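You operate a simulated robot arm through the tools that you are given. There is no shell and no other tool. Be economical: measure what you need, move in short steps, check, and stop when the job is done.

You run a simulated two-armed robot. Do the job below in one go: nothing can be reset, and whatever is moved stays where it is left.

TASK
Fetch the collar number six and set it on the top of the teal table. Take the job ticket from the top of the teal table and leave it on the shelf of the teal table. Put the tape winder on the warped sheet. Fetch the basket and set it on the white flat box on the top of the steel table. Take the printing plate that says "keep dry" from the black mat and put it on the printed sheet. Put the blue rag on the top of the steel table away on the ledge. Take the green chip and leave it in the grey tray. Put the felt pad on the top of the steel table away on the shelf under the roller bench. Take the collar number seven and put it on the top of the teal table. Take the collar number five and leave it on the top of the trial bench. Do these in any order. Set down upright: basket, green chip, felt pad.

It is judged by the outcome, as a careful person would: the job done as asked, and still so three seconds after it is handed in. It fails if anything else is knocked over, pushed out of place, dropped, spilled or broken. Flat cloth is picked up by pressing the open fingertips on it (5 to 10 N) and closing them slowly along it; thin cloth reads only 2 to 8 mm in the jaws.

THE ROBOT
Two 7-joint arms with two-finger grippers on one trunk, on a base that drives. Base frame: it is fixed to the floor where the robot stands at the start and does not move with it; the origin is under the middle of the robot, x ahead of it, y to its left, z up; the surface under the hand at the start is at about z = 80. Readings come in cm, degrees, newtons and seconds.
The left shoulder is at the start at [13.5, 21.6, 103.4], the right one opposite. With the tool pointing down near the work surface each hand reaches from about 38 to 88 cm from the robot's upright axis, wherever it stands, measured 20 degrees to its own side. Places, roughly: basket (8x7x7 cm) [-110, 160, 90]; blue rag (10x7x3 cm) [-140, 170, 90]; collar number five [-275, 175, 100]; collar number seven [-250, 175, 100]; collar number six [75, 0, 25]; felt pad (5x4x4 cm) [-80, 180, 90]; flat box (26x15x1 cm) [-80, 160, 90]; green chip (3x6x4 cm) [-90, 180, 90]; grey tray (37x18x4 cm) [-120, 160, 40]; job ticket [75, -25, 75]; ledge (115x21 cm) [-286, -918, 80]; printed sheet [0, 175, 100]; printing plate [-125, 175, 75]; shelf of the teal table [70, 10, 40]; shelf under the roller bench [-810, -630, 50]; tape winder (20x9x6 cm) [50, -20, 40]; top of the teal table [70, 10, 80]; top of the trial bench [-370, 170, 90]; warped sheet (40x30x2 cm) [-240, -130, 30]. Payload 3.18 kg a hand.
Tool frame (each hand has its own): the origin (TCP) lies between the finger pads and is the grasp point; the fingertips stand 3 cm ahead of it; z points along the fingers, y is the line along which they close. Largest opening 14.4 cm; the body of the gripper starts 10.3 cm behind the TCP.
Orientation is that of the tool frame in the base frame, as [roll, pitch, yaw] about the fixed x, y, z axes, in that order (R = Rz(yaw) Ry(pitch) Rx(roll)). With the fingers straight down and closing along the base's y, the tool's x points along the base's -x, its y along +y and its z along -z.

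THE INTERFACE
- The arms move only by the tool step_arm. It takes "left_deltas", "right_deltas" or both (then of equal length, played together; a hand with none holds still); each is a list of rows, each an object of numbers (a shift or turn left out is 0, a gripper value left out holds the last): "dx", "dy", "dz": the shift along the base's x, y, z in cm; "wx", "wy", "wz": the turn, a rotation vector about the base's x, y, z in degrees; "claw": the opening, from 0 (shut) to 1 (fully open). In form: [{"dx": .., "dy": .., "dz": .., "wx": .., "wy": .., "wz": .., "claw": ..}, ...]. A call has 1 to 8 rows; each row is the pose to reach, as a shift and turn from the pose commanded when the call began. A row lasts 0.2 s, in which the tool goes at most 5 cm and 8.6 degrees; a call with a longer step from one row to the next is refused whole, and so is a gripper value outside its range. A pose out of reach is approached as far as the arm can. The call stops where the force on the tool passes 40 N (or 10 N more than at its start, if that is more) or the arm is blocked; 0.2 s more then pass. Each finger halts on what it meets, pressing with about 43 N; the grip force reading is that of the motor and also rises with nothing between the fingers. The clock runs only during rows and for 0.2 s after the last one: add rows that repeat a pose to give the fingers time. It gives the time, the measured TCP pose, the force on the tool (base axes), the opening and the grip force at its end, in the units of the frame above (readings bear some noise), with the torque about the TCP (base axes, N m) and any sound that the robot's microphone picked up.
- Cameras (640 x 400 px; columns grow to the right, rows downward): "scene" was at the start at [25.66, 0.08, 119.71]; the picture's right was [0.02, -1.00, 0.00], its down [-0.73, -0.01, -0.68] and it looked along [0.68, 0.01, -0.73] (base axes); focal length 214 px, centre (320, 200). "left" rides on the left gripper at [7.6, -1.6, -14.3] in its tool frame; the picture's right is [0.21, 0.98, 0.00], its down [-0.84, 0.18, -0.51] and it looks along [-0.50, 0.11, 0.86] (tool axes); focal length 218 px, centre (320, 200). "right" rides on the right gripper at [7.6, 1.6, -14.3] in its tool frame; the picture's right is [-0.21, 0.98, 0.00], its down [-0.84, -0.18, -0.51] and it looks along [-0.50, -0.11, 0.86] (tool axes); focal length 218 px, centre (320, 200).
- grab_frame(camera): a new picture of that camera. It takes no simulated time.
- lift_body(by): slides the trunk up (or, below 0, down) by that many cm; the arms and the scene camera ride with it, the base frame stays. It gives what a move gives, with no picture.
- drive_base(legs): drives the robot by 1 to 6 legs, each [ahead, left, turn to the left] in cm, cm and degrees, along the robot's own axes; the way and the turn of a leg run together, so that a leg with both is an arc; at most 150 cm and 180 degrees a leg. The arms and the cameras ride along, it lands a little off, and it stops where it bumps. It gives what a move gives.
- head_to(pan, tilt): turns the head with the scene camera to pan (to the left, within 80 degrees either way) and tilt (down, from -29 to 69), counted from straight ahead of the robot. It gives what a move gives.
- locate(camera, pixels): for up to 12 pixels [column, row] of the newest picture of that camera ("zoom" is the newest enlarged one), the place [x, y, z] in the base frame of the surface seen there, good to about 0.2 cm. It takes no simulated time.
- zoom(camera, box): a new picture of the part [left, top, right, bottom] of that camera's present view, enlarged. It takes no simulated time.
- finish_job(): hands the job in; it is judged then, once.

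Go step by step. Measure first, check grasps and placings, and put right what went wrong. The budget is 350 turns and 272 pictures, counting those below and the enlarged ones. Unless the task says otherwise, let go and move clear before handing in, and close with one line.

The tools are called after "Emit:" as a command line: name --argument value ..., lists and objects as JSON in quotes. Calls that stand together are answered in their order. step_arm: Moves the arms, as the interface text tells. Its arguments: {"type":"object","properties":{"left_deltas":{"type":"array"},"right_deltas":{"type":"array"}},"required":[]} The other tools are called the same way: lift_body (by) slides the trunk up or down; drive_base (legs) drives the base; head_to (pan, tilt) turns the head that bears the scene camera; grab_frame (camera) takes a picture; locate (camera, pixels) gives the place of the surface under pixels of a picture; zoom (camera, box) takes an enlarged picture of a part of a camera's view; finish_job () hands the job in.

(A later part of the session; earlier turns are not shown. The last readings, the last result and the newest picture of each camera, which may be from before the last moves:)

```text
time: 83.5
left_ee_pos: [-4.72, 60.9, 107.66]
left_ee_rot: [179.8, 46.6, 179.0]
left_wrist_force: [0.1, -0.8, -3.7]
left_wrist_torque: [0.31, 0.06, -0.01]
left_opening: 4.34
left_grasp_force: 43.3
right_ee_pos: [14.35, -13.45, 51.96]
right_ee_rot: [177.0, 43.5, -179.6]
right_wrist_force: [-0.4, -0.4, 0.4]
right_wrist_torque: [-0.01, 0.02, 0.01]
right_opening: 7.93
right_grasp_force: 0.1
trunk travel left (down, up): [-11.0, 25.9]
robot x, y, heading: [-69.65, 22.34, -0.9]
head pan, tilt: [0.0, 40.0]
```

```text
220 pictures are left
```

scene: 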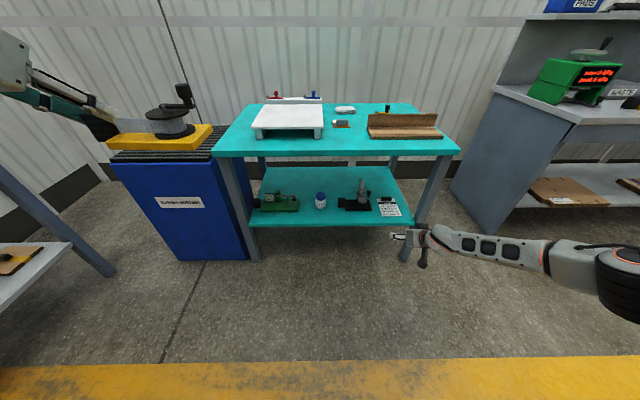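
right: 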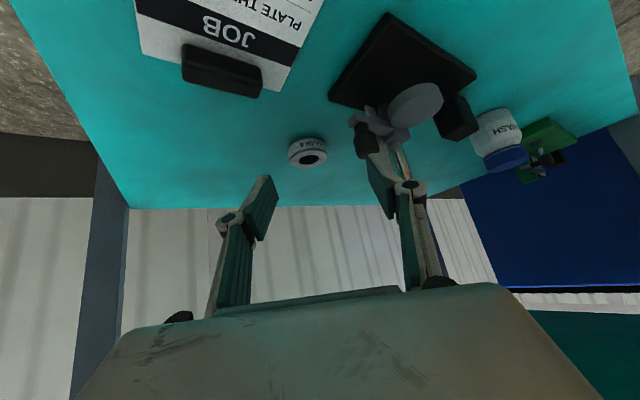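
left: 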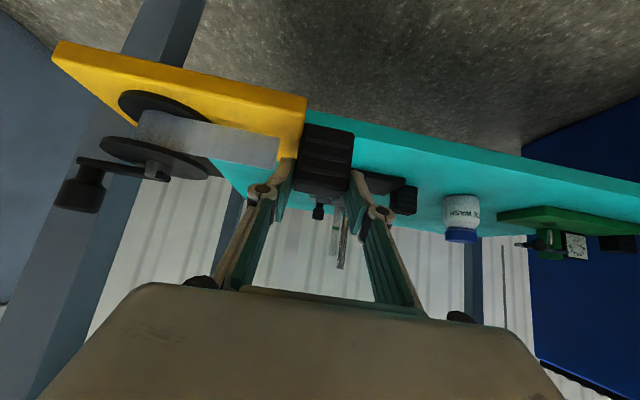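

Everything on the table and shelf is intact. Before driving to the right end, I'll look to the right for floor obstacles.

Emit:
head_to --pan -55 --tilt 30

Emit:
grab_frame --camera "scene"

```text
time: 84.7
left_ee_pos: [-4.58, 60.99, 107.54]
left_ee_rot: [179.8, 46.5, 179.0]
left_wrist_force: [-0.3, -0.5, -2.7]
left_wrist_torque: [0.33, 0.08, 0.01]
left_opening: 4.35
left_grasp_force: 42.8
right_ee_pos: [14.35, -13.4, 51.97]
right_ee_rot: [177.1, 43.5, -179.5]
right_wrist_force: [-0.5, 0.2, -0.2]
right_wrist_torque: [0.01, -0.03, 0.0]
right_opening: 7.91
right_grasp_force: 0.0
trunk travel left (down, up): [-11.0, 25.9]
robot x, y, heading: [-70.34, 22.19, -0.8]
head pan, tilt: [-55.0, 30.0]
```

```text
219 pictures are left
```

scene: 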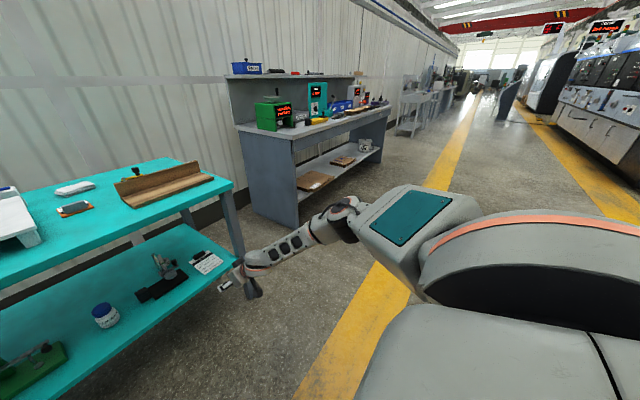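

The aisle is clear. I'll drive right 144 cm and turn left 76°.

Emit:
drive_base --legs '[[0, -144, 0], [0, 0, 76]]'

Emit:
head_to --pan -35 --tilt 40

Emit:
grab_frame --camera "scene"

```text
time: 100.8
left_ee_pos: [-93.49, -49.33, 107.63]
left_ee_rot: [179.8, 46.5, -105.1]
left_wrist_force: [-0.8, -0.9, -3.7]
left_wrist_torque: [0.0, 0.32, -0.04]
left_opening: 4.37
left_grasp_force: 42.8
right_ee_pos: [-16.61, -48.73, 51.91]
right_ee_rot: [177.0, 43.5, -103.6]
right_wrist_force: [0.2, -0.3, -0.3]
right_wrist_torque: [-0.02, -0.01, 0.0]
right_opening: 7.93
right_grasp_force: 0.1
trunk travel left (down, up): [-11.0, 25.9]
robot x, y, heading: [-71.85, -121.72, 75.1]
head pan, tilt: [-55.0, 30.0]
```

```text
time: 101.6
left_ee_pos: [-93.47, -49.18, 107.56]
left_ee_rot: [179.8, 46.5, -105.0]
left_wrist_force: [-0.1, 0.7, -2.4]
left_wrist_torque: [0.04, 0.32, 0.0]
left_opening: 4.35
left_grasp_force: 43.0
right_ee_pos: [-16.83, -48.85, 51.95]
right_ee_rot: [177.0, 43.6, -103.7]
right_wrist_force: [-0.8, 0.0, -0.9]
right_wrist_torque: [-0.02, 0.0, -0.01]
right_opening: 7.92
right_grasp_force: 0.1
trunk travel left (down, up): [-11.0, 25.9]
robot x, y, heading: [-71.98, -121.83, 74.8]
head pan, tilt: [-35.0, 40.0]
```

```text
218 pictures are left
```

scene: 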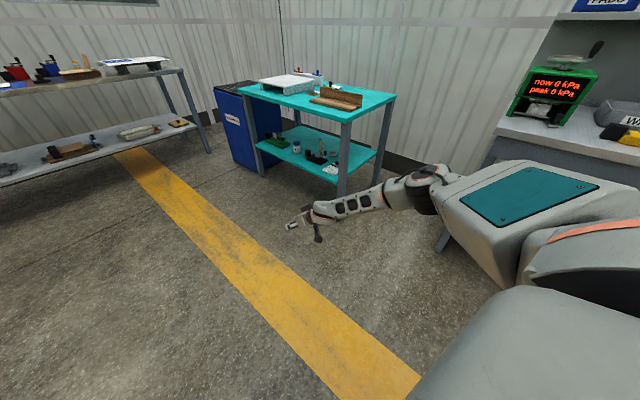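

Before entering I need the arm's elbow extent; I'll locate points on it and the bench.

Emit:
locate --camera "scene" --pixels '[[440, 172], [430, 200], [340, 215], [410, 180], [560, 190], [443, 245], [345, 150], [395, 100], [340, 200], [500, 130]]'

```text
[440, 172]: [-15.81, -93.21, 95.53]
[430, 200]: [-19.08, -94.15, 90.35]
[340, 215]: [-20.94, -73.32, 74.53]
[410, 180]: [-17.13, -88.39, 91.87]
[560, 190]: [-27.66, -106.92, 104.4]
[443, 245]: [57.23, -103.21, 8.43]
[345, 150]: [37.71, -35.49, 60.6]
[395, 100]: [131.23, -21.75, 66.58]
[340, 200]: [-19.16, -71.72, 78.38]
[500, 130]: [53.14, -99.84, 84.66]
```

The forearm rises steeply, so I'll lower the hand to about 44 cm and square its tilt before sliding in from the end.

Emit:
step_arm --right_deltas '[{"dz": -3}, {"dz": -6}, {"dz": -8.5}, {"dz": -8.5}]'

Emit:
drive_base --legs '[[17, -72, 0]]'

Emit:
grab_frame --camera "right"

Emit:
grab_frame --camera "scene"

```text
time: 102.6
left_ee_pos: [-93.4, -49.25, 107.63]
left_ee_rot: [179.9, 46.7, -105.1]
left_wrist_force: [0.2, -0.5, -3.5]
left_wrist_torque: [0.02, 0.31, 0.0]
left_opening: 4.35
left_grasp_force: 43.0
right_ee_pos: [-16.79, -48.68, 43.39]
right_ee_rot: [177.0, 43.6, -103.6]
right_wrist_force: [0.5, -0.1, -0.7]
right_wrist_torque: [-0.01, -0.03, 0.02]
right_opening: 7.92
right_grasp_force: 0.1
trunk travel left (down, up): [-11.0, 25.9]
robot x, y, heading: [-71.63, -121.94, 75.2]
head pan, tilt: [-35.0, 40.0]
```

```text
time: 108.8
left_ee_pos: [-23.29, -51.85, 107.57]
left_ee_rot: [179.7, 46.5, -104.5]
left_wrist_force: [0.3, -0.1, -2.9]
left_wrist_torque: [0.0, 0.3, 0.03]
left_opening: 4.33
left_grasp_force: 43.4
right_ee_pos: [50.53, -50.3, 42.75]
right_ee_rot: [175.5, 43.1, -102.8]
right_wrist_force: [-0.1, 0.6, -1.0]
right_wrist_torque: [-0.04, 0.02, 0.01]
right_opening: 7.91
right_grasp_force: 0.0
trunk travel left (down, up): [-11.0, 25.9]
robot x, y, heading: [-0.7, -124.41, 75.8]
head pan, tilt: [-35.0, 40.0]
stopped in leg 1: the robot was blocked; the commanded pose is now the measured one
```

```text
217 pictures are left
```

right: 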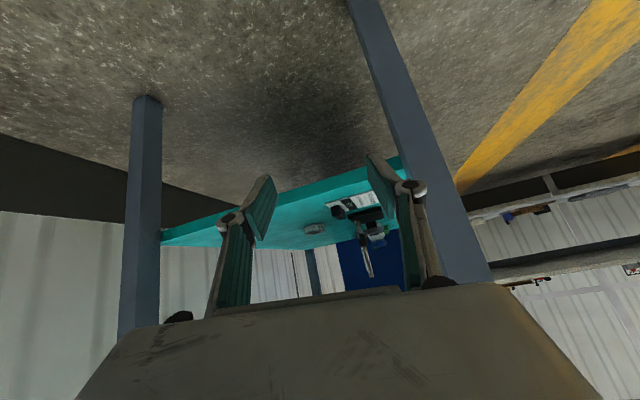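

```text
216 pictures are left
```

scene: 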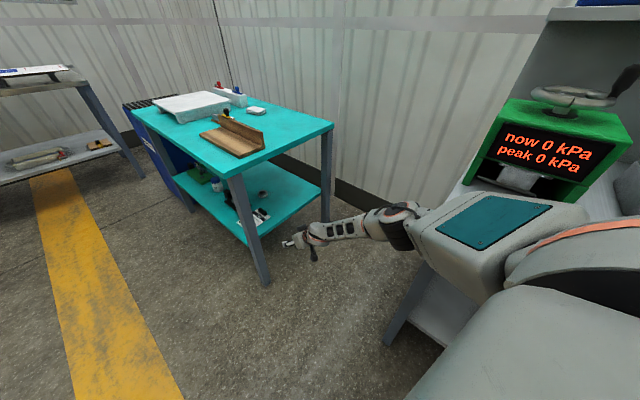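

The right upper arm touched the bench corner. I'll back away from it (left and ahead), then check.

Emit:
drive_base --legs '[[0, 4, 0], [14, 2, 0]]'

Emit:
grab_frame --camera "scene"

Emit:
grab_frame --camera "right"

```text
time: 110.8
left_ee_pos: [-25.36, -36.52, 107.48]
left_ee_rot: [179.7, 46.4, -104.7]
left_wrist_force: [-0.1, 1.2, -3.4]
left_wrist_torque: [0.02, 0.32, -0.01]
left_opening: 4.35
left_grasp_force: 43.2
right_ee_pos: [48.76, -35.29, 42.33]
right_ee_rot: [175.7, 42.8, -102.9]
right_wrist_force: [-0.1, 0.1, -0.6]
right_wrist_torque: [0.01, -0.02, 0.0]
right_opening: 7.92
right_grasp_force: 0.1
trunk travel left (down, up): [-11.0, 25.9]
robot x, y, heading: [-3.24, -109.27, 75.5]
head pan, tilt: [-35.0, 40.0]
```

```text
215 pictures are left
```

scene: 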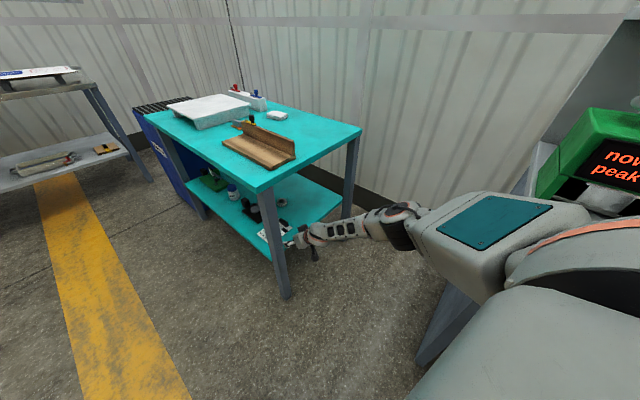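

```text
214 pictures are left
```

right: 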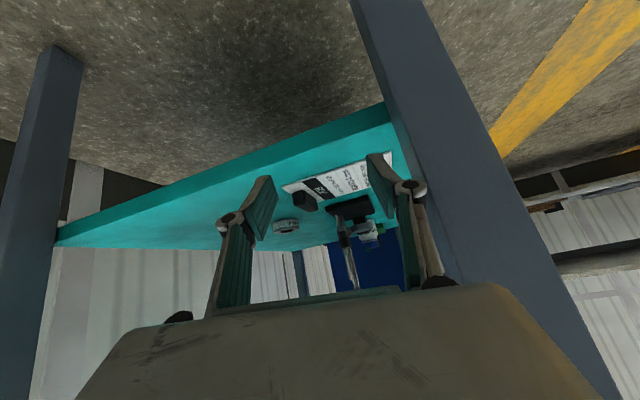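

The leg is close on the hand's left side, so I'll shift the hand 7 cm in +x with the arm, then continue ahead.

Emit:
step_arm --right_deltas '[{"dx": 3, "dz": 1}, {"dx": 6, "dz": 2}, {"dx": 8, "dz": 2}]'

Emit:
drive_base --legs '[[12, 0, 0]]'

Emit:
grab_frame --camera "right"

Emit:
grab_frame --camera "scene"

```text
time: 111.6
left_ee_pos: [-25.36, -36.63, 107.58]
left_ee_rot: [179.6, 46.5, -104.6]
left_wrist_force: [-0.7, -0.5, -3.2]
left_wrist_torque: [0.04, 0.34, 0.01]
left_opening: 4.36
left_grasp_force: 42.7
right_ee_pos: [56.63, -35.36, 44.6]
right_ee_rot: [175.4, 42.9, -102.9]
right_wrist_force: [-0.5, 0.5, 0.4]
right_wrist_torque: [0.01, 0.05, 0.02]
right_opening: 7.93
right_grasp_force: 0.1
trunk travel left (down, up): [-11.0, 25.9]
robot x, y, heading: [-2.99, -108.98, 76.0]
head pan, tilt: [-35.0, 40.0]
```

```text
time: 112.8
left_ee_pos: [-22.43, -25.08, 107.33]
left_ee_rot: [179.7, 46.3, -104.6]
left_wrist_force: [-0.5, -0.2, -3.5]
left_wrist_torque: [0.02, 0.3, -0.01]
left_opening: 4.32
left_grasp_force: 42.9
right_ee_pos: [59.48, -23.64, 44.48]
right_ee_rot: [175.7, 42.9, -102.9]
right_wrist_force: [-0.5, -0.7, 0.0]
right_wrist_torque: [-0.02, -0.01, -0.01]
right_opening: 7.93
right_grasp_force: 0.1
trunk travel left (down, up): [-11.0, 25.9]
robot x, y, heading: [-0.15, -97.46, 76.0]
head pan, tilt: [-35.0, 40.0]
```

```text
213 pictures are left
```

right: 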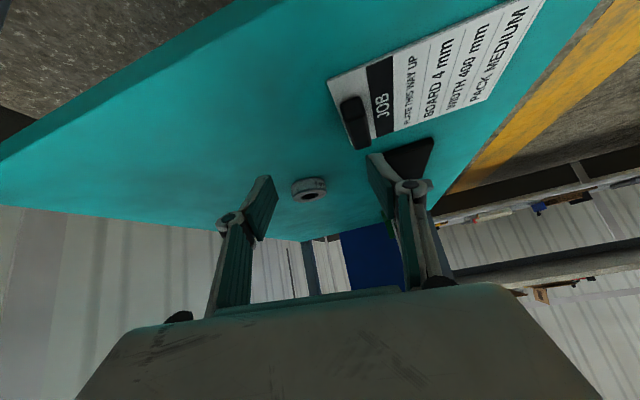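

```text
212 pictures are left
```

scene: 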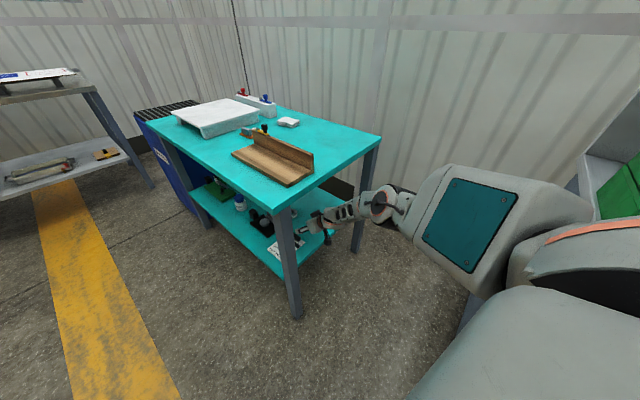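

The way to the collar at (308,190) is clear. I'll confirm its position and drive on 11 cm.

Emit:
locate --camera "right" --pixels '[[292, 188], [326, 184], [308, 180], [310, 201], [300, 199], [322, 195], [350, 110], [405, 160]]'

Emit:
drive_base --legs '[[11, 0, 0]]'

Emit:
grab_frame --camera "right"

```text
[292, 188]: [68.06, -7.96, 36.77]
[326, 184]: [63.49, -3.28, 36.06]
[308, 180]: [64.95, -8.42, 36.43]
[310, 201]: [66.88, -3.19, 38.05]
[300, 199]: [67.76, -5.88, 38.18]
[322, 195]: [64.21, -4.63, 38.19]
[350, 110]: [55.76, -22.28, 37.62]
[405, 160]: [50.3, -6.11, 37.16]
```

```text
time: 114.0
left_ee_pos: [-19.85, -14.34, 107.48]
left_ee_rot: [179.7, 46.4, -104.4]
left_wrist_force: [0.1, 1.0, -3.4]
left_wrist_torque: [0.02, 0.28, 0.02]
left_opening: 4.34
left_grasp_force: 42.4
right_ee_pos: [62.16, -12.6, 44.44]
right_ee_rot: [175.5, 42.8, -102.7]
right_wrist_force: [-0.1, 0.5, -0.5]
right_wrist_torque: [0.01, -0.01, 0.02]
right_opening: 7.92
right_grasp_force: 0.0
trunk travel left (down, up): [-11.0, 25.9]
robot x, y, heading: [2.69, -86.94, 76.0]
head pan, tilt: [-35.0, 40.0]
```

```text
211 pictures are left
```

right: 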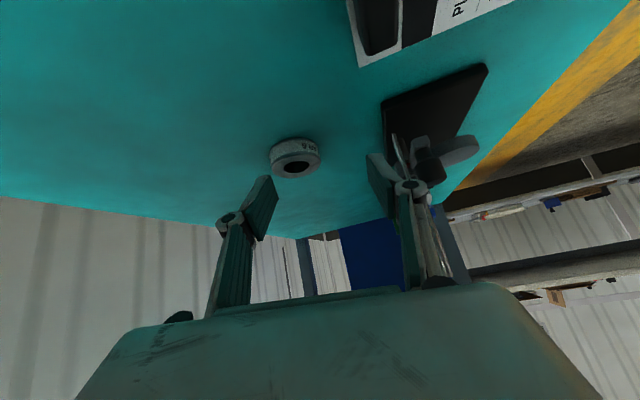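

I'll align laterally, then move in and down around the collar.

Emit:
step_arm --right_deltas '[{"dx": 2, "dy": 1}, {"dx": 3.6, "dy": 2.5, "dz": -1.5}, {"dx": 3.6, "dy": 4, "dz": -3.5}, {"dx": 3.6, "dy": 5.2, "dz": -4.8}, {"dx": 3.6, "dy": 5.2, "dz": -4.8}]'

Emit:
grab_frame --camera "right"

```text
time: 115.2
left_ee_pos: [-19.93, -14.37, 107.44]
left_ee_rot: [179.7, 46.5, -104.4]
left_wrist_force: [0.3, -0.8, -2.7]
left_wrist_torque: [0.01, 0.31, 0.01]
left_opening: 4.34
left_grasp_force: 43.0
right_ee_pos: [63.21, -11.48, 44.54]
right_ee_rot: [175.6, 43.1, -102.7]
right_wrist_force: [0.1, -0.3, 0.1]
right_wrist_torque: [0.0, 0.03, -0.05]
right_opening: 7.93
right_grasp_force: 0.0
right hand out of reach, approached as far as the arm can: row 1, 2, 3, 4, 5
trunk travel left (down, up): [-11.0, 25.9]
robot x, y, heading: [2.5, -86.77, 75.9]
head pan, tilt: [-35.0, 40.0]
```

```text
210 pictures are left
```

right: 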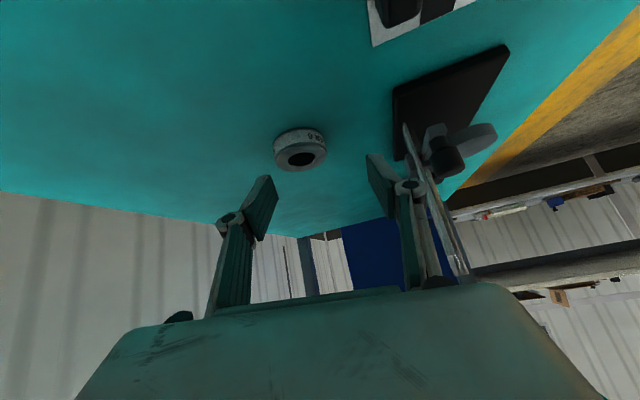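

The arm is at its reach, so I'll bring the base 6 cm closer.

Emit:
drive_base --legs '[[6, -2, 0]]'

Emit:
step_arm --right_deltas '[{"dz": -1.5}, {"dz": -3, "dx": -0.4, "dy": -0.5}]'

Emit:
grab_frame --camera "right"

```text
time: 116.2
left_ee_pos: [-16.03, -9.16, 107.34]
left_ee_rot: [179.3, 46.3, -104.9]
left_wrist_force: [0.4, -0.3, -2.8]
left_wrist_torque: [-0.03, 0.35, 0.02]
left_opening: 4.33
left_grasp_force: 43.0
right_ee_pos: [66.56, -8.65, 41.79]
right_ee_rot: [175.2, 41.0, -103.2]
right_wrist_force: [0.0, 0.2, -0.2]
right_wrist_torque: [0.02, 0.0, 0.03]
right_opening: 7.91
right_grasp_force: 0.0
trunk travel left (down, up): [-11.0, 25.9]
robot x, y, heading: [6.09, -81.73, 75.5]
head pan, tilt: [-35.0, 40.0]
```

```text
time: 116.8
left_ee_pos: [-16.29, -9.27, 107.84]
left_ee_rot: [179.6, 46.7, -104.7]
left_wrist_force: [0.1, 0.4, -3.4]
left_wrist_torque: [0.01, 0.3, -0.01]
left_opening: 4.35
left_grasp_force: 43.4
right_ee_pos: [65.44, -8.68, 41.67]
right_ee_rot: [175.5, 41.4, -103.1]
right_wrist_force: [0.4, 0.6, 0.7]
right_wrist_torque: [-0.01, -0.01, 0.0]
right_opening: 7.93
right_grasp_force: 0.1
right hand out of reach, approached as far as the arm can: row 1, 2
trunk travel left (down, up): [-11.0, 25.9]
robot x, y, heading: [5.59, -81.46, 76.0]
head pan, tilt: [-35.0, 40.0]
```

```text
209 pictures are left
```

right: 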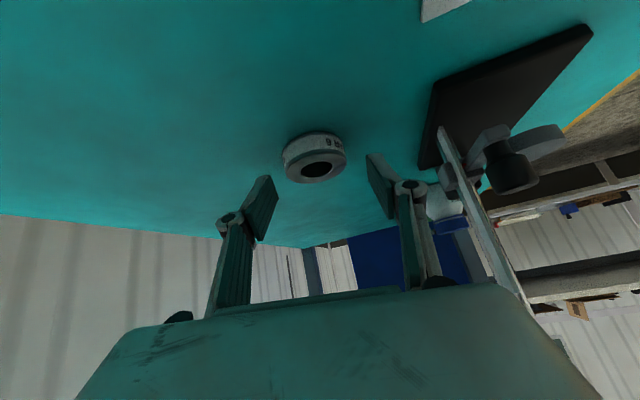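

The hand dipped as it moved in; I'll look at the forearm's clearance with the table edge.

Emit:
head_to --pan -25 --tilt 50

Emit:
grab_frame --camera "scene"

```text
time: 117.5
left_ee_pos: [-16.4, -9.11, 107.66]
left_ee_rot: [179.7, 46.5, -104.6]
left_wrist_force: [-0.6, 0.5, -2.4]
left_wrist_torque: [0.0, 0.3, 0.0]
left_opening: 4.36
left_grasp_force: 42.8
right_ee_pos: [65.49, -8.72, 41.6]
right_ee_rot: [175.5, 41.5, -102.9]
right_wrist_force: [0.6, -0.5, -0.1]
right_wrist_torque: [0.0, 0.0, 0.04]
right_opening: 7.9
right_grasp_force: 0.0
trunk travel left (down, up): [-11.0, 25.9]
robot x, y, heading: [5.96, -81.38, 75.4]
head pan, tilt: [-25.0, 50.0]
```

```text
208 pictures are left
```

scene: 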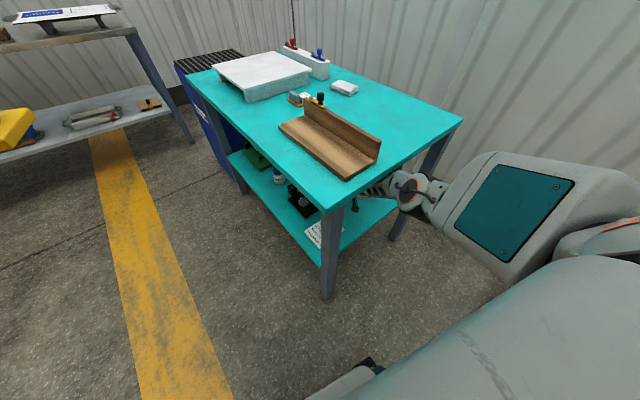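

The elbow is just outside the table end, free. I'll creep 1 cm ahead and lower the trunk 2 cm to bring the fingers around the collar.

Emit:
drive_base --legs '[[1.2, 0, 0]]'

Emit:
lift_body --by -2

Emit:
grab_frame --camera "right"

```text
time: 118.4
left_ee_pos: [-15.81, -7.94, 107.63]
left_ee_rot: [179.6, 46.4, -104.9]
left_wrist_force: [1.3, 0.4, -3.1]
left_wrist_torque: [0.03, 0.28, -0.03]
left_opening: 4.35
left_grasp_force: 42.9
right_ee_pos: [65.75, -8.76, 40.35]
right_ee_rot: [175.6, 40.3, -103.2]
right_wrist_force: [0.6, -0.3, -0.9]
right_wrist_torque: [0.02, 0.0, 0.01]
right_opening: 7.92
right_grasp_force: 0.1
trunk travel left (down, up): [-11.0, 25.9]
robot x, y, heading: [6.15, -80.56, 75.8]
head pan, tilt: [-25.0, 50.0]
stopped in leg 1: the robot was blocked; the commanded pose is now the measured one
```

```text
time: 119.1
left_ee_pos: [-15.89, -7.99, 105.67]
left_ee_rot: [179.7, 46.4, -104.8]
left_wrist_force: [0.0, 0.3, -2.3]
left_wrist_torque: [0.01, 0.3, -0.02]
left_opening: 4.33
left_grasp_force: 42.7
right_ee_pos: [65.97, -8.8, 38.65]
right_ee_rot: [175.8, 40.5, -103.2]
right_wrist_force: [7.6, -6.3, 16.7]
right_wrist_torque: [-0.18, -0.88, -0.18]
right_opening: 9.09
right_grasp_force: 6.3
trunk travel left (down, up): [-9.0, 27.9]
robot x, y, heading: [6.6, -80.48, 75.6]
head pan, tilt: [-25.0, 50.0]
```

```text
207 pictures are left
```

right: 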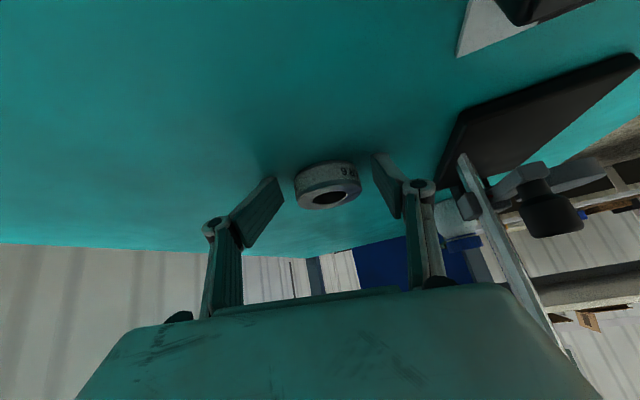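

The tips fall about 1 cm short of the collar's centre and the elbow is stopped by the table end. I'll back out a little and come in again with the base further to the right (+x), so the elbow stays clear.

Emit:
lift_body --by 5

Emit:
drive_base --legs '[[-10, 0, 0]]'

Emit:
step_arm --right_deltas '[{"dx": -3, "dy": 0}, {"dx": -6, "dy": 0}, {"dx": -9}]'

Emit:
grab_frame --camera "scene"

```text
time: 120.0
left_ee_pos: [-14.9, -7.61, 110.1]
left_ee_rot: [179.0, 45.8, -105.3]
left_wrist_force: [-0.5, 0.9, -4.2]
left_wrist_torque: [0.02, 0.28, 0.0]
left_opening: 4.36
left_grasp_force: 42.8
right_ee_pos: [65.32, -11.1, 42.33]
right_ee_rot: [174.9, 39.5, -103.5]
right_wrist_force: [-0.1, -0.9, 0.2]
right_wrist_torque: [0.02, 0.04, -0.03]
right_opening: 7.9
right_grasp_force: 0.1
trunk travel left (down, up): [-14.0, 22.9]
robot x, y, heading: [5.94, -80.33, 75.4]
head pan, tilt: [-25.0, 50.0]
```

```text
time: 121.2
left_ee_pos: [-18.46, -17.63, 110.74]
left_ee_rot: [179.6, 46.5, -104.7]
left_wrist_force: [-0.3, 1.0, -4.0]
left_wrist_torque: [-0.01, 0.34, 0.02]
left_opening: 4.36
left_grasp_force: 43.3
right_ee_pos: [64.02, -14.09, 51.71]
right_ee_rot: [175.7, 46.7, -102.9]
right_wrist_force: [-0.5, -0.3, -0.4]
right_wrist_torque: [-0.05, 0.02, 0.01]
right_opening: 7.94
right_grasp_force: 0.0
trunk travel left (down, up): [-14.0, 22.9]
robot x, y, heading: [3.75, -89.98, 75.9]
head pan, tilt: [-25.0, 50.0]
```

```text
time: 122.0
left_ee_pos: [-18.52, -17.44, 110.54]
left_ee_rot: [179.6, 46.5, -104.7]
left_wrist_force: [0.1, 0.7, -3.5]
left_wrist_torque: [0.0, 0.33, -0.03]
left_opening: 4.35
left_grasp_force: 42.9
right_ee_pos: [54.94, -14.18, 51.48]
right_ee_rot: [175.8, 46.4, -102.8]
right_wrist_force: [0.4, 0.3, 0.1]
right_wrist_torque: [0.01, 0.02, 0.0]
right_opening: 7.9
right_grasp_force: 0.0
trunk travel left (down, up): [-14.0, 22.9]
robot x, y, heading: [3.78, -90.14, 75.8]
head pan, tilt: [-25.0, 50.0]
```

```text
206 pictures are left
```

scene: 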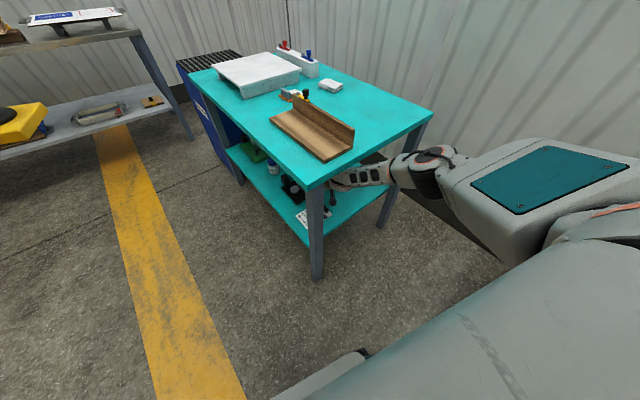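

Now I'll drive 12 cm to the right (+x) and look.

Emit:
drive_base --legs '[[0, -12, 0]]'

Emit:
grab_frame --camera "right"

```text
time: 123.7
left_ee_pos: [-6.72, -20.49, 110.47]
left_ee_rot: [179.7, 46.3, -104.6]
left_wrist_force: [0.4, -0.3, -3.2]
left_wrist_torque: [-0.01, 0.32, 0.01]
left_opening: 4.37
left_grasp_force: 43.0
right_ee_pos: [66.67, -17.28, 51.34]
right_ee_rot: [175.8, 46.3, -102.9]
right_wrist_force: [-0.8, -1.1, -0.1]
right_wrist_torque: [0.01, 0.01, 0.02]
right_opening: 7.92
right_grasp_force: 0.1
trunk travel left (down, up): [-14.0, 22.9]
robot x, y, heading: [15.55, -93.01, 75.3]
head pan, tilt: [-25.0, 50.0]
```

```text
205 pictures are left
```

right: 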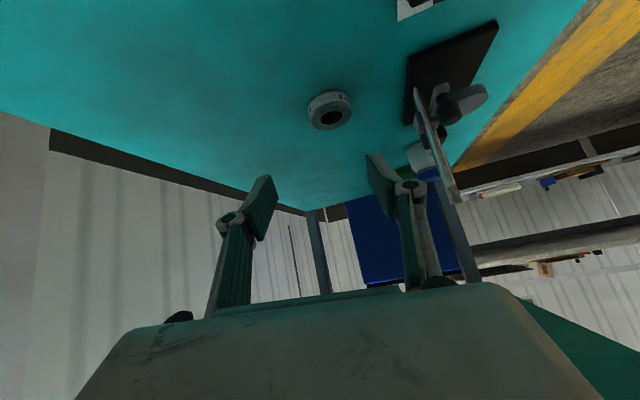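

Collar unmoved at (330,110). I'll drive ahead 7 cm while low trunk helps the reach: first lower the trunk 5 cm.

Emit:
lift_body --by -6

Emit:
drive_base --legs '[[7, 0, 0]]'

Emit:
grab_frame --camera "right"

```text
time: 124.7
left_ee_pos: [-6.68, -20.65, 104.73]
left_ee_rot: [179.7, 46.6, -104.8]
left_wrist_force: [-0.2, -0.4, -3.6]
left_wrist_torque: [0.01, 0.26, -0.02]
left_opening: 4.36
left_grasp_force: 43.1
right_ee_pos: [66.94, -17.17, 45.69]
right_ee_rot: [175.8, 46.6, -102.8]
right_wrist_force: [-0.2, -0.1, 1.0]
right_wrist_torque: [-0.08, 0.0, 0.01]
right_opening: 7.92
right_grasp_force: 0.1
trunk travel left (down, up): [-8.0, 28.9]
robot x, y, heading: [15.41, -93.41, 75.6]
head pan, tilt: [-25.0, 50.0]
```

```text
time: 125.7
left_ee_pos: [-4.98, -13.83, 104.4]
left_ee_rot: [179.6, 46.3, -104.7]
left_wrist_force: [0.4, -0.3, -3.6]
left_wrist_torque: [0.03, 0.3, 0.01]
left_opening: 4.37
left_grasp_force: 42.7
right_ee_pos: [68.5, -10.57, 45.19]
right_ee_rot: [175.6, 46.3, -102.9]
right_wrist_force: [-0.5, 0.0, -0.8]
right_wrist_torque: [0.05, -0.01, -0.01]
right_opening: 7.92
right_grasp_force: 0.0
trunk travel left (down, up): [-8.0, 28.9]
robot x, y, heading: [17.29, -86.48, 75.5]
head pan, tilt: [-25.0, 50.0]
```

```text
204 pictures are left
```

right: 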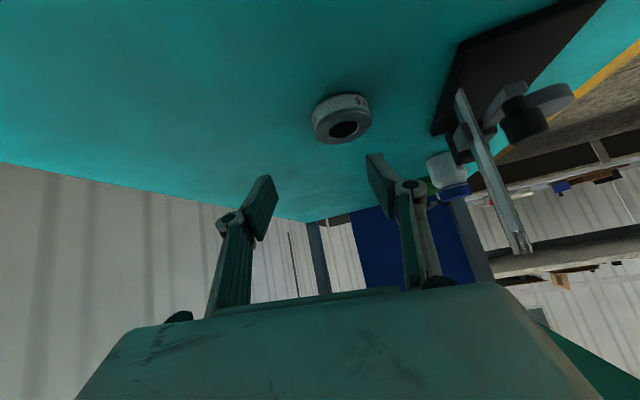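

Good, no obstruction. Measuring the collar again for the final approach.

Emit:
locate --camera "right" --pixels '[[313, 122], [370, 108], [340, 95], [345, 140], [325, 138], [366, 125], [320, 105]]'

Emit:
step_arm --right_deltas '[{"dx": -1.5, "dy": 1.5, "dz": -1}, {"dx": -2.7, "dy": 3, "dz": -2}]'

```text
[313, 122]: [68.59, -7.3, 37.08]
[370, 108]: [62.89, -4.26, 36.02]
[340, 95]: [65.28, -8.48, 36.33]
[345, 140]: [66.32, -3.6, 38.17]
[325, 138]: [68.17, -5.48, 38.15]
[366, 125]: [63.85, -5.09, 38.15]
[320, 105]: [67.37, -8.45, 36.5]
```

```text
time: 126.3
left_ee_pos: [-4.97, -13.82, 104.34]
left_ee_rot: [179.6, 46.2, -104.7]
left_wrist_force: [-0.3, -0.6, -2.9]
left_wrist_torque: [0.03, 0.29, -0.01]
left_opening: 4.35
left_grasp_force: 42.8
right_ee_pos: [65.6, -7.67, 43.24]
right_ee_rot: [175.6, 46.4, -102.9]
right_wrist_force: [1.2, -0.5, 0.1]
right_wrist_torque: [-0.01, -0.01, -0.03]
right_opening: 7.92
right_grasp_force: 0.1
trunk travel left (down, up): [-8.0, 28.9]
robot x, y, heading: [17.07, -86.53, 75.8]
head pan, tilt: [-25.0, 50.0]
```

Emit:
step_arm --right_deltas '[{"dz": -2}, {"dz": -3.3}, {"dz": -3.9}, {"dz": -3.9}]'

Emit:
grab_frame --camera "right"

```text
time: 127.3
left_ee_pos: [-5.02, -13.94, 104.41]
left_ee_rot: [179.6, 46.3, -104.6]
left_wrist_force: [-0.2, 0.2, -3.2]
left_wrist_torque: [0.01, 0.32, 0.02]
left_opening: 4.35
left_grasp_force: 42.7
right_ee_pos: [65.78, -7.74, 39.44]
right_ee_rot: [175.8, 46.4, -102.9]
right_wrist_force: [-0.6, 0.6, -0.2]
right_wrist_torque: [-0.02, 0.01, 0.0]
right_opening: 7.92
right_grasp_force: 0.0
trunk travel left (down, up): [-8.0, 28.9]
robot x, y, heading: [17.09, -86.49, 75.6]
head pan, tilt: [-25.0, 50.0]
```

```text
203 pictures are left
```

right: 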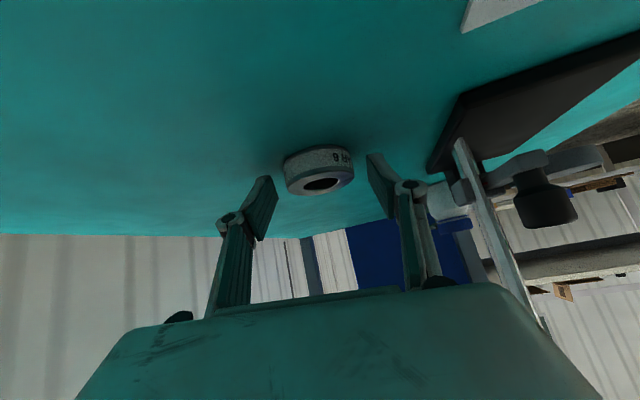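

The collar sits between the fingertips; I'll nudge 0.7 cm forward and close.

Emit:
step_arm --right_deltas '[{"dy": 0.8, "dx": 0.2, "dz": -0.2}, {"dy": 0.8, "dx": 0.2, "dz": -0.2, "claw": 0.4}, {"dy": 0.8, "dx": 0.2, "dz": -0.2, "claw": 0.25}, {"dy": 0.8, "dx": 0.2, "dz": -0.2, "claw": 0.1}, {"dy": 0.8, "dx": 0.2, "dz": -0.2, "claw": 0.1}]'

Emit:
step_arm --right_deltas '[{"dz": 1}, {"dz": 2.5}, {"dz": 2.5}]'

Emit:
grab_frame --camera "right"

```text
time: 128.5
left_ee_pos: [-5.01, -13.98, 104.46]
left_ee_rot: [179.6, 46.3, -104.8]
left_wrist_force: [-0.1, -0.2, -3.2]
left_wrist_torque: [-0.01, 0.35, -0.02]
left_opening: 4.32
left_grasp_force: 42.9
right_ee_pos: [66.03, -6.96, 39.14]
right_ee_rot: [175.7, 46.4, -103.0]
right_wrist_force: [0.3, 1.6, 1.6]
right_wrist_torque: [0.06, -0.15, 0.02]
right_opening: 5.58
right_grasp_force: 43.0
trunk travel left (down, up): [-8.0, 28.9]
robot x, y, heading: [17.39, -86.81, 75.4]
head pan, tilt: [-25.0, 50.0]
```

```text
time: 129.3
left_ee_pos: [-4.83, -13.81, 104.33]
left_ee_rot: [179.6, 46.3, -104.8]
left_wrist_force: [-0.8, 0.0, -1.8]
left_wrist_torque: [0.0, 0.3, 0.01]
left_opening: 4.32
left_grasp_force: 43.1
right_ee_pos: [65.99, -6.89, 41.6]
right_ee_rot: [175.7, 46.2, -102.9]
right_wrist_force: [0.6, 0.1, -3.4]
right_wrist_torque: [0.0, 0.0, 0.0]
right_opening: 5.54
right_grasp_force: 43.1
trunk travel left (down, up): [-8.0, 28.9]
robot x, y, heading: [17.27, -86.39, 75.6]
head pan, tilt: [-25.0, 50.0]
```

```text
202 pictures are left
```

right: 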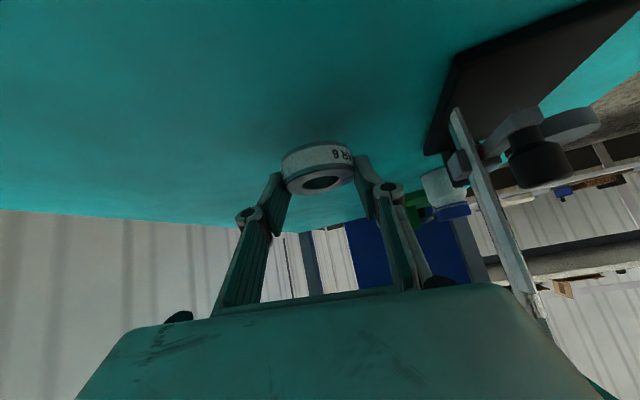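

Collar six is held (3.4 N). I'll raise it slightly and back out in stages, avoiding the leg and the bench.

Emit:
step_arm --right_deltas '[{"dz": 2}, {"dz": 3.5}]'

Emit:
drive_base --legs '[[-12, 0, 0], [0, 8, 0]]'

Emit:
grab_frame --camera "scene"

```text
time: 129.9
left_ee_pos: [-4.88, -13.86, 104.32]
left_ee_rot: [179.5, 46.4, -104.8]
left_wrist_force: [-0.4, 0.7, -4.4]
left_wrist_torque: [0.02, 0.27, -0.03]
left_opening: 4.35
left_grasp_force: 42.8
right_ee_pos: [66.02, -6.86, 45.16]
right_ee_rot: [175.7, 46.3, -102.8]
right_wrist_force: [0.3, 0.3, -3.5]
right_wrist_torque: [-0.03, 0.0, -0.05]
right_opening: 5.58
right_grasp_force: 42.6
trunk travel left (down, up): [-8.0, 28.9]
robot x, y, heading: [17.0, -86.05, 75.5]
head pan, tilt: [-25.0, 50.0]
```

```text
time: 132.1
left_ee_pos: [-15.67, -23.59, 104.37]
left_ee_rot: [179.6, 46.3, -104.6]
left_wrist_force: [0.4, -0.4, -4.3]
left_wrist_torque: [0.05, 0.31, -0.03]
left_opening: 4.34
left_grasp_force: 43.4
right_ee_pos: [55.23, -16.42, 45.15]
right_ee_rot: [175.7, 46.3, -102.8]
right_wrist_force: [-0.8, 0.2, -4.0]
right_wrist_torque: [-0.03, 0.01, -0.01]
right_opening: 5.55
right_grasp_force: 42.9
trunk travel left (down, up): [-8.0, 28.9]
robot x, y, heading: [6.65, -96.21, 75.8]
head pan, tilt: [-25.0, 50.0]
```

```text
201 pictures are left
```

scene: 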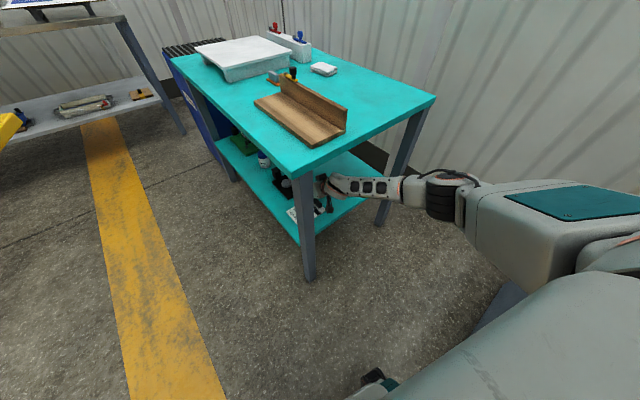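

Emit:
drive_base --legs '[[-14, 0, 0], [-15, 3, 0]]'

Emit:
grab_frame --camera "right"

```text
time: 134.4
left_ee_pos: [-25.59, -50.98, 104.46]
left_ee_rot: [179.6, 46.4, -104.8]
left_wrist_force: [0.9, -0.8, -3.5]
left_wrist_torque: [0.01, 0.32, -0.03]
left_opening: 4.33
left_grasp_force: 43.3
right_ee_pos: [45.43, -44.05, 45.1]
right_ee_rot: [175.8, 46.3, -103.0]
right_wrist_force: [0.5, 0.5, -3.4]
right_wrist_torque: [-0.04, -0.01, -0.04]
right_opening: 5.57
right_grasp_force: 43.4
trunk travel left (down, up): [-8.0, 28.9]
robot x, y, heading: [-3.44, -124.17, 75.7]
head pan, tilt: [-25.0, 50.0]
```

```text
200 pictures are left
```

right: 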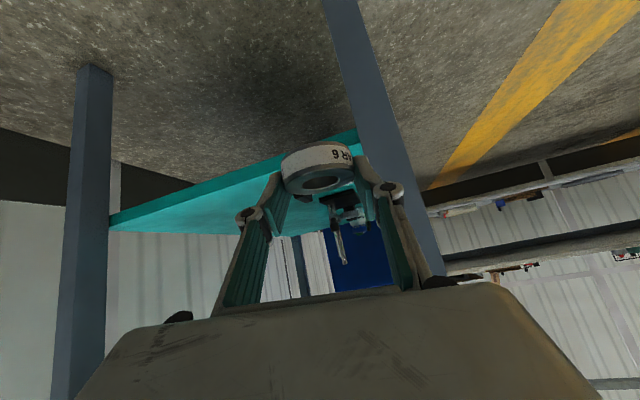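

Clear of the table. I'll raise the collar above the table top.

Emit:
step_arm --right_deltas '[{"dz": 5}, {"dz": 10}, {"dz": 15}, {"dz": 20}, {"dz": 25}, {"dz": 30}, {"dz": 35}, {"dz": 40}]'

Emit:
step_arm --right_deltas '[{"dz": 5}, {"dz": 10}, {"dz": 14}]'

Emit:
drive_base --legs '[[22, 0, 0], [0, -8, 0]]'

Emit:
grab_frame --camera "right"

Emit:
grab_frame --camera "scene"

```text
time: 136.2
left_ee_pos: [-25.69, -51.04, 104.53]
left_ee_rot: [179.6, 46.4, -104.6]
left_wrist_force: [0.3, -0.5, -3.0]
left_wrist_torque: [0.01, 0.3, -0.02]
left_opening: 4.34
left_grasp_force: 43.3
right_ee_pos: [45.53, -44.06, 85.44]
right_ee_rot: [175.7, 46.2, -102.9]
right_wrist_force: [0.6, -0.2, -2.9]
right_wrist_torque: [0.0, 0.0, 0.0]
right_opening: 5.56
right_grasp_force: 43.4
trunk travel left (down, up): [-8.0, 28.9]
robot x, y, heading: [-3.24, -123.94, 75.4]
head pan, tilt: [-25.0, 50.0]
```

```text
time: 137.0
left_ee_pos: [-25.53, -50.99, 104.42]
left_ee_rot: [179.5, 46.5, -104.8]
left_wrist_force: [-0.9, -0.2, -2.9]
left_wrist_torque: [0.03, 0.32, -0.03]
left_opening: 4.35
left_grasp_force: 42.9
right_ee_pos: [45.51, -43.97, 99.48]
right_ee_rot: [175.7, 46.4, -102.8]
right_wrist_force: [-0.3, -0.5, -3.0]
right_wrist_torque: [-0.03, -0.01, 0.0]
right_opening: 5.54
right_grasp_force: 43.0
trunk travel left (down, up): [-8.0, 28.9]
robot x, y, heading: [-3.43, -123.51, 75.8]
head pan, tilt: [-25.0, 50.0]
```

```text
time: 139.7
left_ee_pos: [-12.25, -31.92, 104.4]
left_ee_rot: [179.6, 46.3, -104.9]
left_wrist_force: [-0.3, -0.3, -3.4]
left_wrist_torque: [-0.01, 0.3, -0.02]
left_opening: 4.34
left_grasp_force: 43.2
right_ee_pos: [58.98, -24.73, 99.1]
right_ee_rot: [175.7, 46.3, -102.8]
right_wrist_force: [0.6, -0.3, -2.6]
right_wrist_torque: [-0.02, 0.02, 0.02]
right_opening: 5.56
right_grasp_force: 42.8
trunk travel left (down, up): [-8.0, 28.9]
robot x, y, heading: [9.98, -104.5, 75.5]
head pan, tilt: [-25.0, 50.0]
```

```text
199 pictures are left
```

right: 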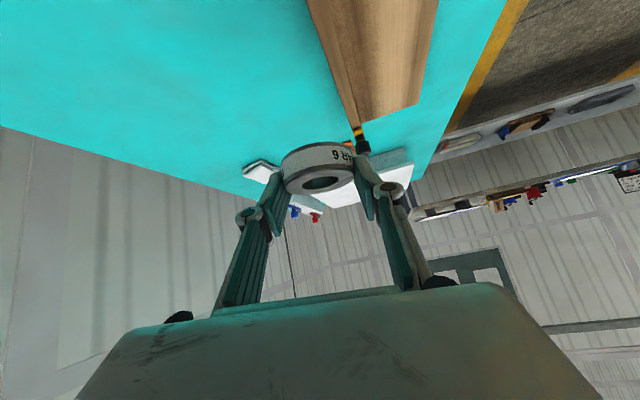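

```text
198 pictures are left
```

scene: 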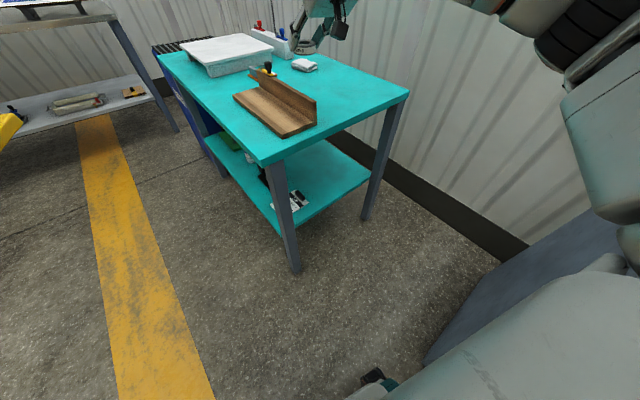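

The free area behind the wooden piece is ahead. I'll move the collar to about [72, -20] and lower it.

Emit:
step_arm --right_deltas '[{"dx": 4, "dy": 1}, {"dx": 8, "dy": 2}, {"dx": 12, "dy": 3}, {"dx": 14, "dy": 4, "dz": -3}, {"dx": 14, "dy": 4, "dz": -7}, {"dx": 14, "dy": 4, "dz": -11}, {"dx": 14, "dy": 4, "dz": -14}]'

Emit:
grab_frame --camera "right"

```text
time: 141.3
left_ee_pos: [-12.11, -31.63, 104.02]
left_ee_rot: [179.5, 45.9, -104.9]
left_wrist_force: [0.5, 1.3, -4.0]
left_wrist_torque: [0.0, 0.35, 0.07]
left_opening: 4.35
left_grasp_force: 43.0
right_ee_pos: [72.99, -20.29, 84.42]
right_ee_rot: [175.7, 46.1, -103.0]
right_wrist_force: [0.4, 0.4, -2.9]
right_wrist_torque: [-0.06, 0.04, 0.05]
right_opening: 5.55
right_grasp_force: 43.2
right hand out of reach, approached as far as the arm can: row 3, 4, 5, 6
trunk travel left (down, up): [-8.0, 28.9]
robot x, y, heading: [10.28, -104.38, 75.5]
head pan, tilt: [-25.0, 50.0]
```

```text
197 pictures are left
```

right: 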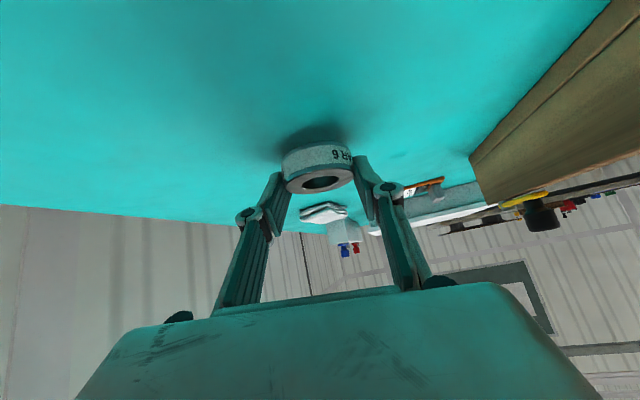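

Emit:
step_arm --right_deltas '[{"dz": -0.8}, {"dz": -1.3}, {"dz": -1.5}]'

```text
time: 142.1
left_ee_pos: [-12.13, -31.99, 104.36]
left_ee_rot: [179.7, 46.2, -104.8]
left_wrist_force: [0.0, 0.2, -2.8]
left_wrist_torque: [0.02, 0.3, 0.02]
left_opening: 4.35
left_grasp_force: 43.4
right_ee_pos: [72.96, -20.64, 83.61]
right_ee_rot: [175.6, 46.3, -102.9]
right_wrist_force: [-0.4, 0.2, -3.8]
right_wrist_torque: [-0.03, 0.0, 0.0]
right_opening: 5.54
right_grasp_force: 43.2
trunk travel left (down, up): [-8.0, 28.9]
robot x, y, heading: [10.15, -104.6, 75.5]
head pan, tilt: [-25.0, 50.0]
```

Emit:
step_arm --right_deltas '[{"dz": -0.4}, {"dz": -0.7}]'

```text
time: 142.7
left_ee_pos: [-12.27, -31.95, 104.51]
left_ee_rot: [179.6, 46.4, -104.7]
left_wrist_force: [-1.0, 0.2, -2.6]
left_wrist_torque: [0.04, 0.35, 0.0]
left_opening: 4.33
left_grasp_force: 43.0
right_ee_pos: [72.94, -20.66, 83.4]
right_ee_rot: [175.9, 46.7, -102.9]
right_wrist_force: [0.1, 0.3, 4.6]
right_wrist_torque: [0.02, -0.23, -0.03]
right_opening: 5.52
right_grasp_force: 43.0
trunk travel left (down, up): [-8.0, 28.9]
robot x, y, heading: [10.02, -104.39, 75.4]
head pan, tilt: [-25.0, 50.0]
```

Touchdown on the table (force turned upward). I'll open gently and withdraw back and up.

Emit:
step_arm --right_deltas '[{"claw": 0.48}, {"claw": 0.55}, {"claw": 0.6}, {"dz": 1.5, "dy": -1.5}, {"dz": 4, "dy": -4}, {"dz": 8, "dy": -6}, {"dz": 12, "dy": -8}]'

Emit:
grab_frame --camera "right"

```text
time: 144.3
left_ee_pos: [-12.28, -31.98, 104.54]
left_ee_rot: [179.7, 46.4, -104.7]
left_wrist_force: [-0.3, -0.6, -3.6]
left_wrist_torque: [0.0, 0.33, 0.0]
left_opening: 4.34
left_grasp_force: 43.2
right_ee_pos: [72.76, -28.84, 95.19]
right_ee_rot: [175.8, 46.4, -102.9]
right_wrist_force: [-0.4, -0.3, 0.7]
right_wrist_torque: [-0.05, 0.01, -0.01]
right_opening: 8.67
right_grasp_force: 0.0
trunk travel left (down, up): [-8.0, 28.9]
robot x, y, heading: [9.95, -104.63, 75.5]
head pan, tilt: [-25.0, 50.0]
```

```text
196 pictures are left
```

right: 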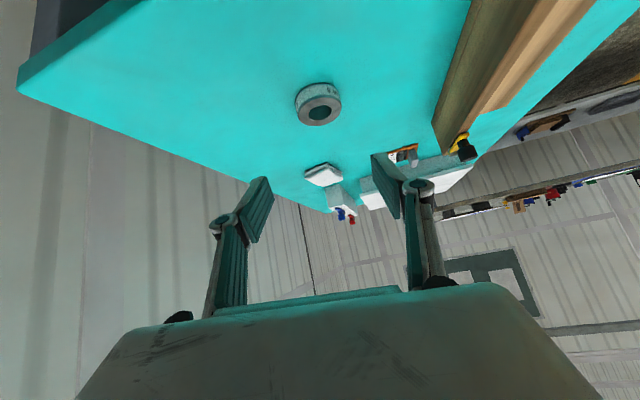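

Collar six stands on the teal table at (318,105). I'll withdraw the right hand, drop the tilt, and get ready to travel with the winder.

Emit:
step_arm --right_deltas '[{"dz": 3, "dy": -3}, {"dz": 5, "dy": -7}, {"dz": 6, "dy": -11}, {"dz": 7, "dy": -15, "dx": -2}, {"dz": 8, "dy": -18, "dx": -5}, {"dz": 8, "dy": -21, "dx": -8}, {"dz": 8, "dy": -24, "dx": -11}, {"dz": 8, "dy": -26, "dx": -15}]'

Emit:
drive_base --legs '[[0, 14, 0], [-10, 0, 0]]'

Emit:
head_to --pan 75 --tilt 20

Emit:
grab_frame --camera "scene"

```text
time: 146.1
left_ee_pos: [-11.97, -31.65, 103.82]
left_ee_rot: [179.6, 45.9, -105.0]
left_wrist_force: [0.5, 1.4, -3.8]
left_wrist_torque: [-0.01, 0.31, 0.02]
left_opening: 4.36
left_grasp_force: 42.5
right_ee_pos: [58.17, -54.71, 102.19]
right_ee_rot: [175.6, 45.8, -103.4]
right_wrist_force: [-0.1, 1.3, -0.4]
right_wrist_torque: [-0.01, 0.0, -0.01]
right_opening: 8.62
right_grasp_force: 0.1
trunk travel left (down, up): [-8.0, 28.9]
robot x, y, heading: [9.61, -104.36, 75.4]
head pan, tilt: [-25.0, 50.0]
```

```text
time: 148.7
left_ee_pos: [-28.39, -38.17, 104.35]
left_ee_rot: [179.7, 46.3, -104.6]
left_wrist_force: [0.4, 0.4, -3.3]
left_wrist_torque: [0.02, 0.28, -0.02]
left_opening: 4.33
left_grasp_force: 43.3
right_ee_pos: [41.78, -60.84, 102.78]
right_ee_rot: [175.9, 46.3, -102.8]
right_wrist_force: [0.0, -0.3, 1.1]
right_wrist_torque: [-0.02, 0.0, 0.01]
right_opening: 8.61
right_grasp_force: 0.1
trunk travel left (down, up): [-8.0, 28.9]
robot x, y, heading: [-5.87, -110.43, 75.5]
head pan, tilt: [-25.0, 50.0]
```

```text
time: 150.5
left_ee_pos: [-28.25, -38.22, 104.23]
left_ee_rot: [179.6, 46.3, -104.6]
left_wrist_force: [0.5, -0.3, -3.2]
left_wrist_torque: [-0.01, 0.33, -0.01]
left_opening: 4.35
left_grasp_force: 42.8
right_ee_pos: [41.8, -60.77, 102.74]
right_ee_rot: [175.7, 46.4, -102.7]
right_wrist_force: [0.2, -0.3, -0.5]
right_wrist_torque: [0.01, -0.04, -0.01]
right_opening: 8.61
right_grasp_force: 0.1
trunk travel left (down, up): [-8.0, 28.9]
robot x, y, heading: [-5.89, -110.39, 75.7]
head pan, tilt: [75.0, 20.0]
```

```text
195 pictures are left
```

scene: 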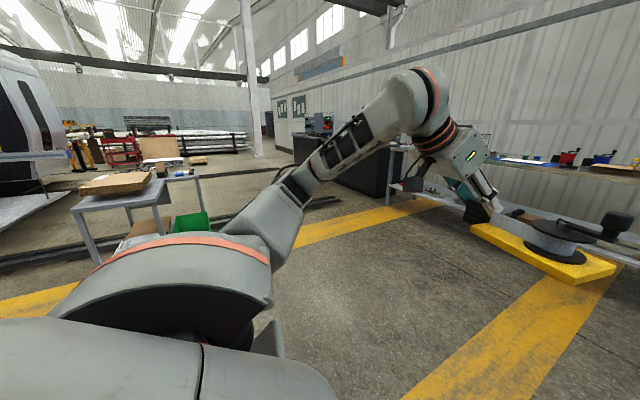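

A small table with a brown warped sheet shows at (115,183). I'll locate it and the lower items.

Emit:
zoom --camera "scene" --box '[60, 130, 260, 270]'

Emit:
locate --camera "scene" --pixels '[[80, 186], [115, 183], [150, 178], [150, 195], [80, 208], [165, 228], [125, 240], [195, 222], [400, 195], [600, 160], [95, 255]]'

```text
2.86 times, centred on (160, 200) of scene
```

zoom: 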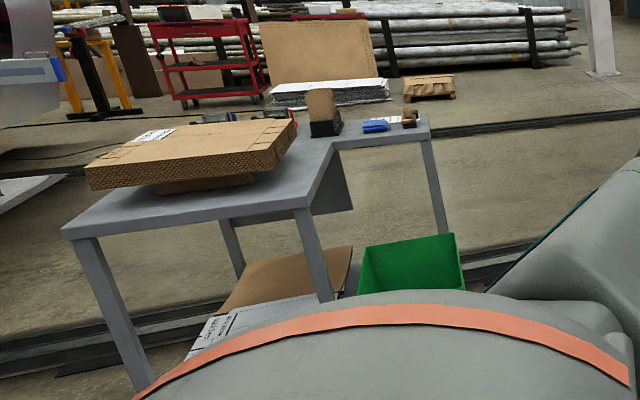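

```text
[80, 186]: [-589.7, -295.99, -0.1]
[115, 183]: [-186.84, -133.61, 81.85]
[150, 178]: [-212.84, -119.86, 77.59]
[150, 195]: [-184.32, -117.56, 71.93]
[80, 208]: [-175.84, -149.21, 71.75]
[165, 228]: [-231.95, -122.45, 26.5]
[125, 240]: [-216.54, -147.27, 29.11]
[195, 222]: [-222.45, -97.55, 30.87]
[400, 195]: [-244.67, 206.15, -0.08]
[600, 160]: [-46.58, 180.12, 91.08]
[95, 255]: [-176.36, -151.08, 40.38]
```

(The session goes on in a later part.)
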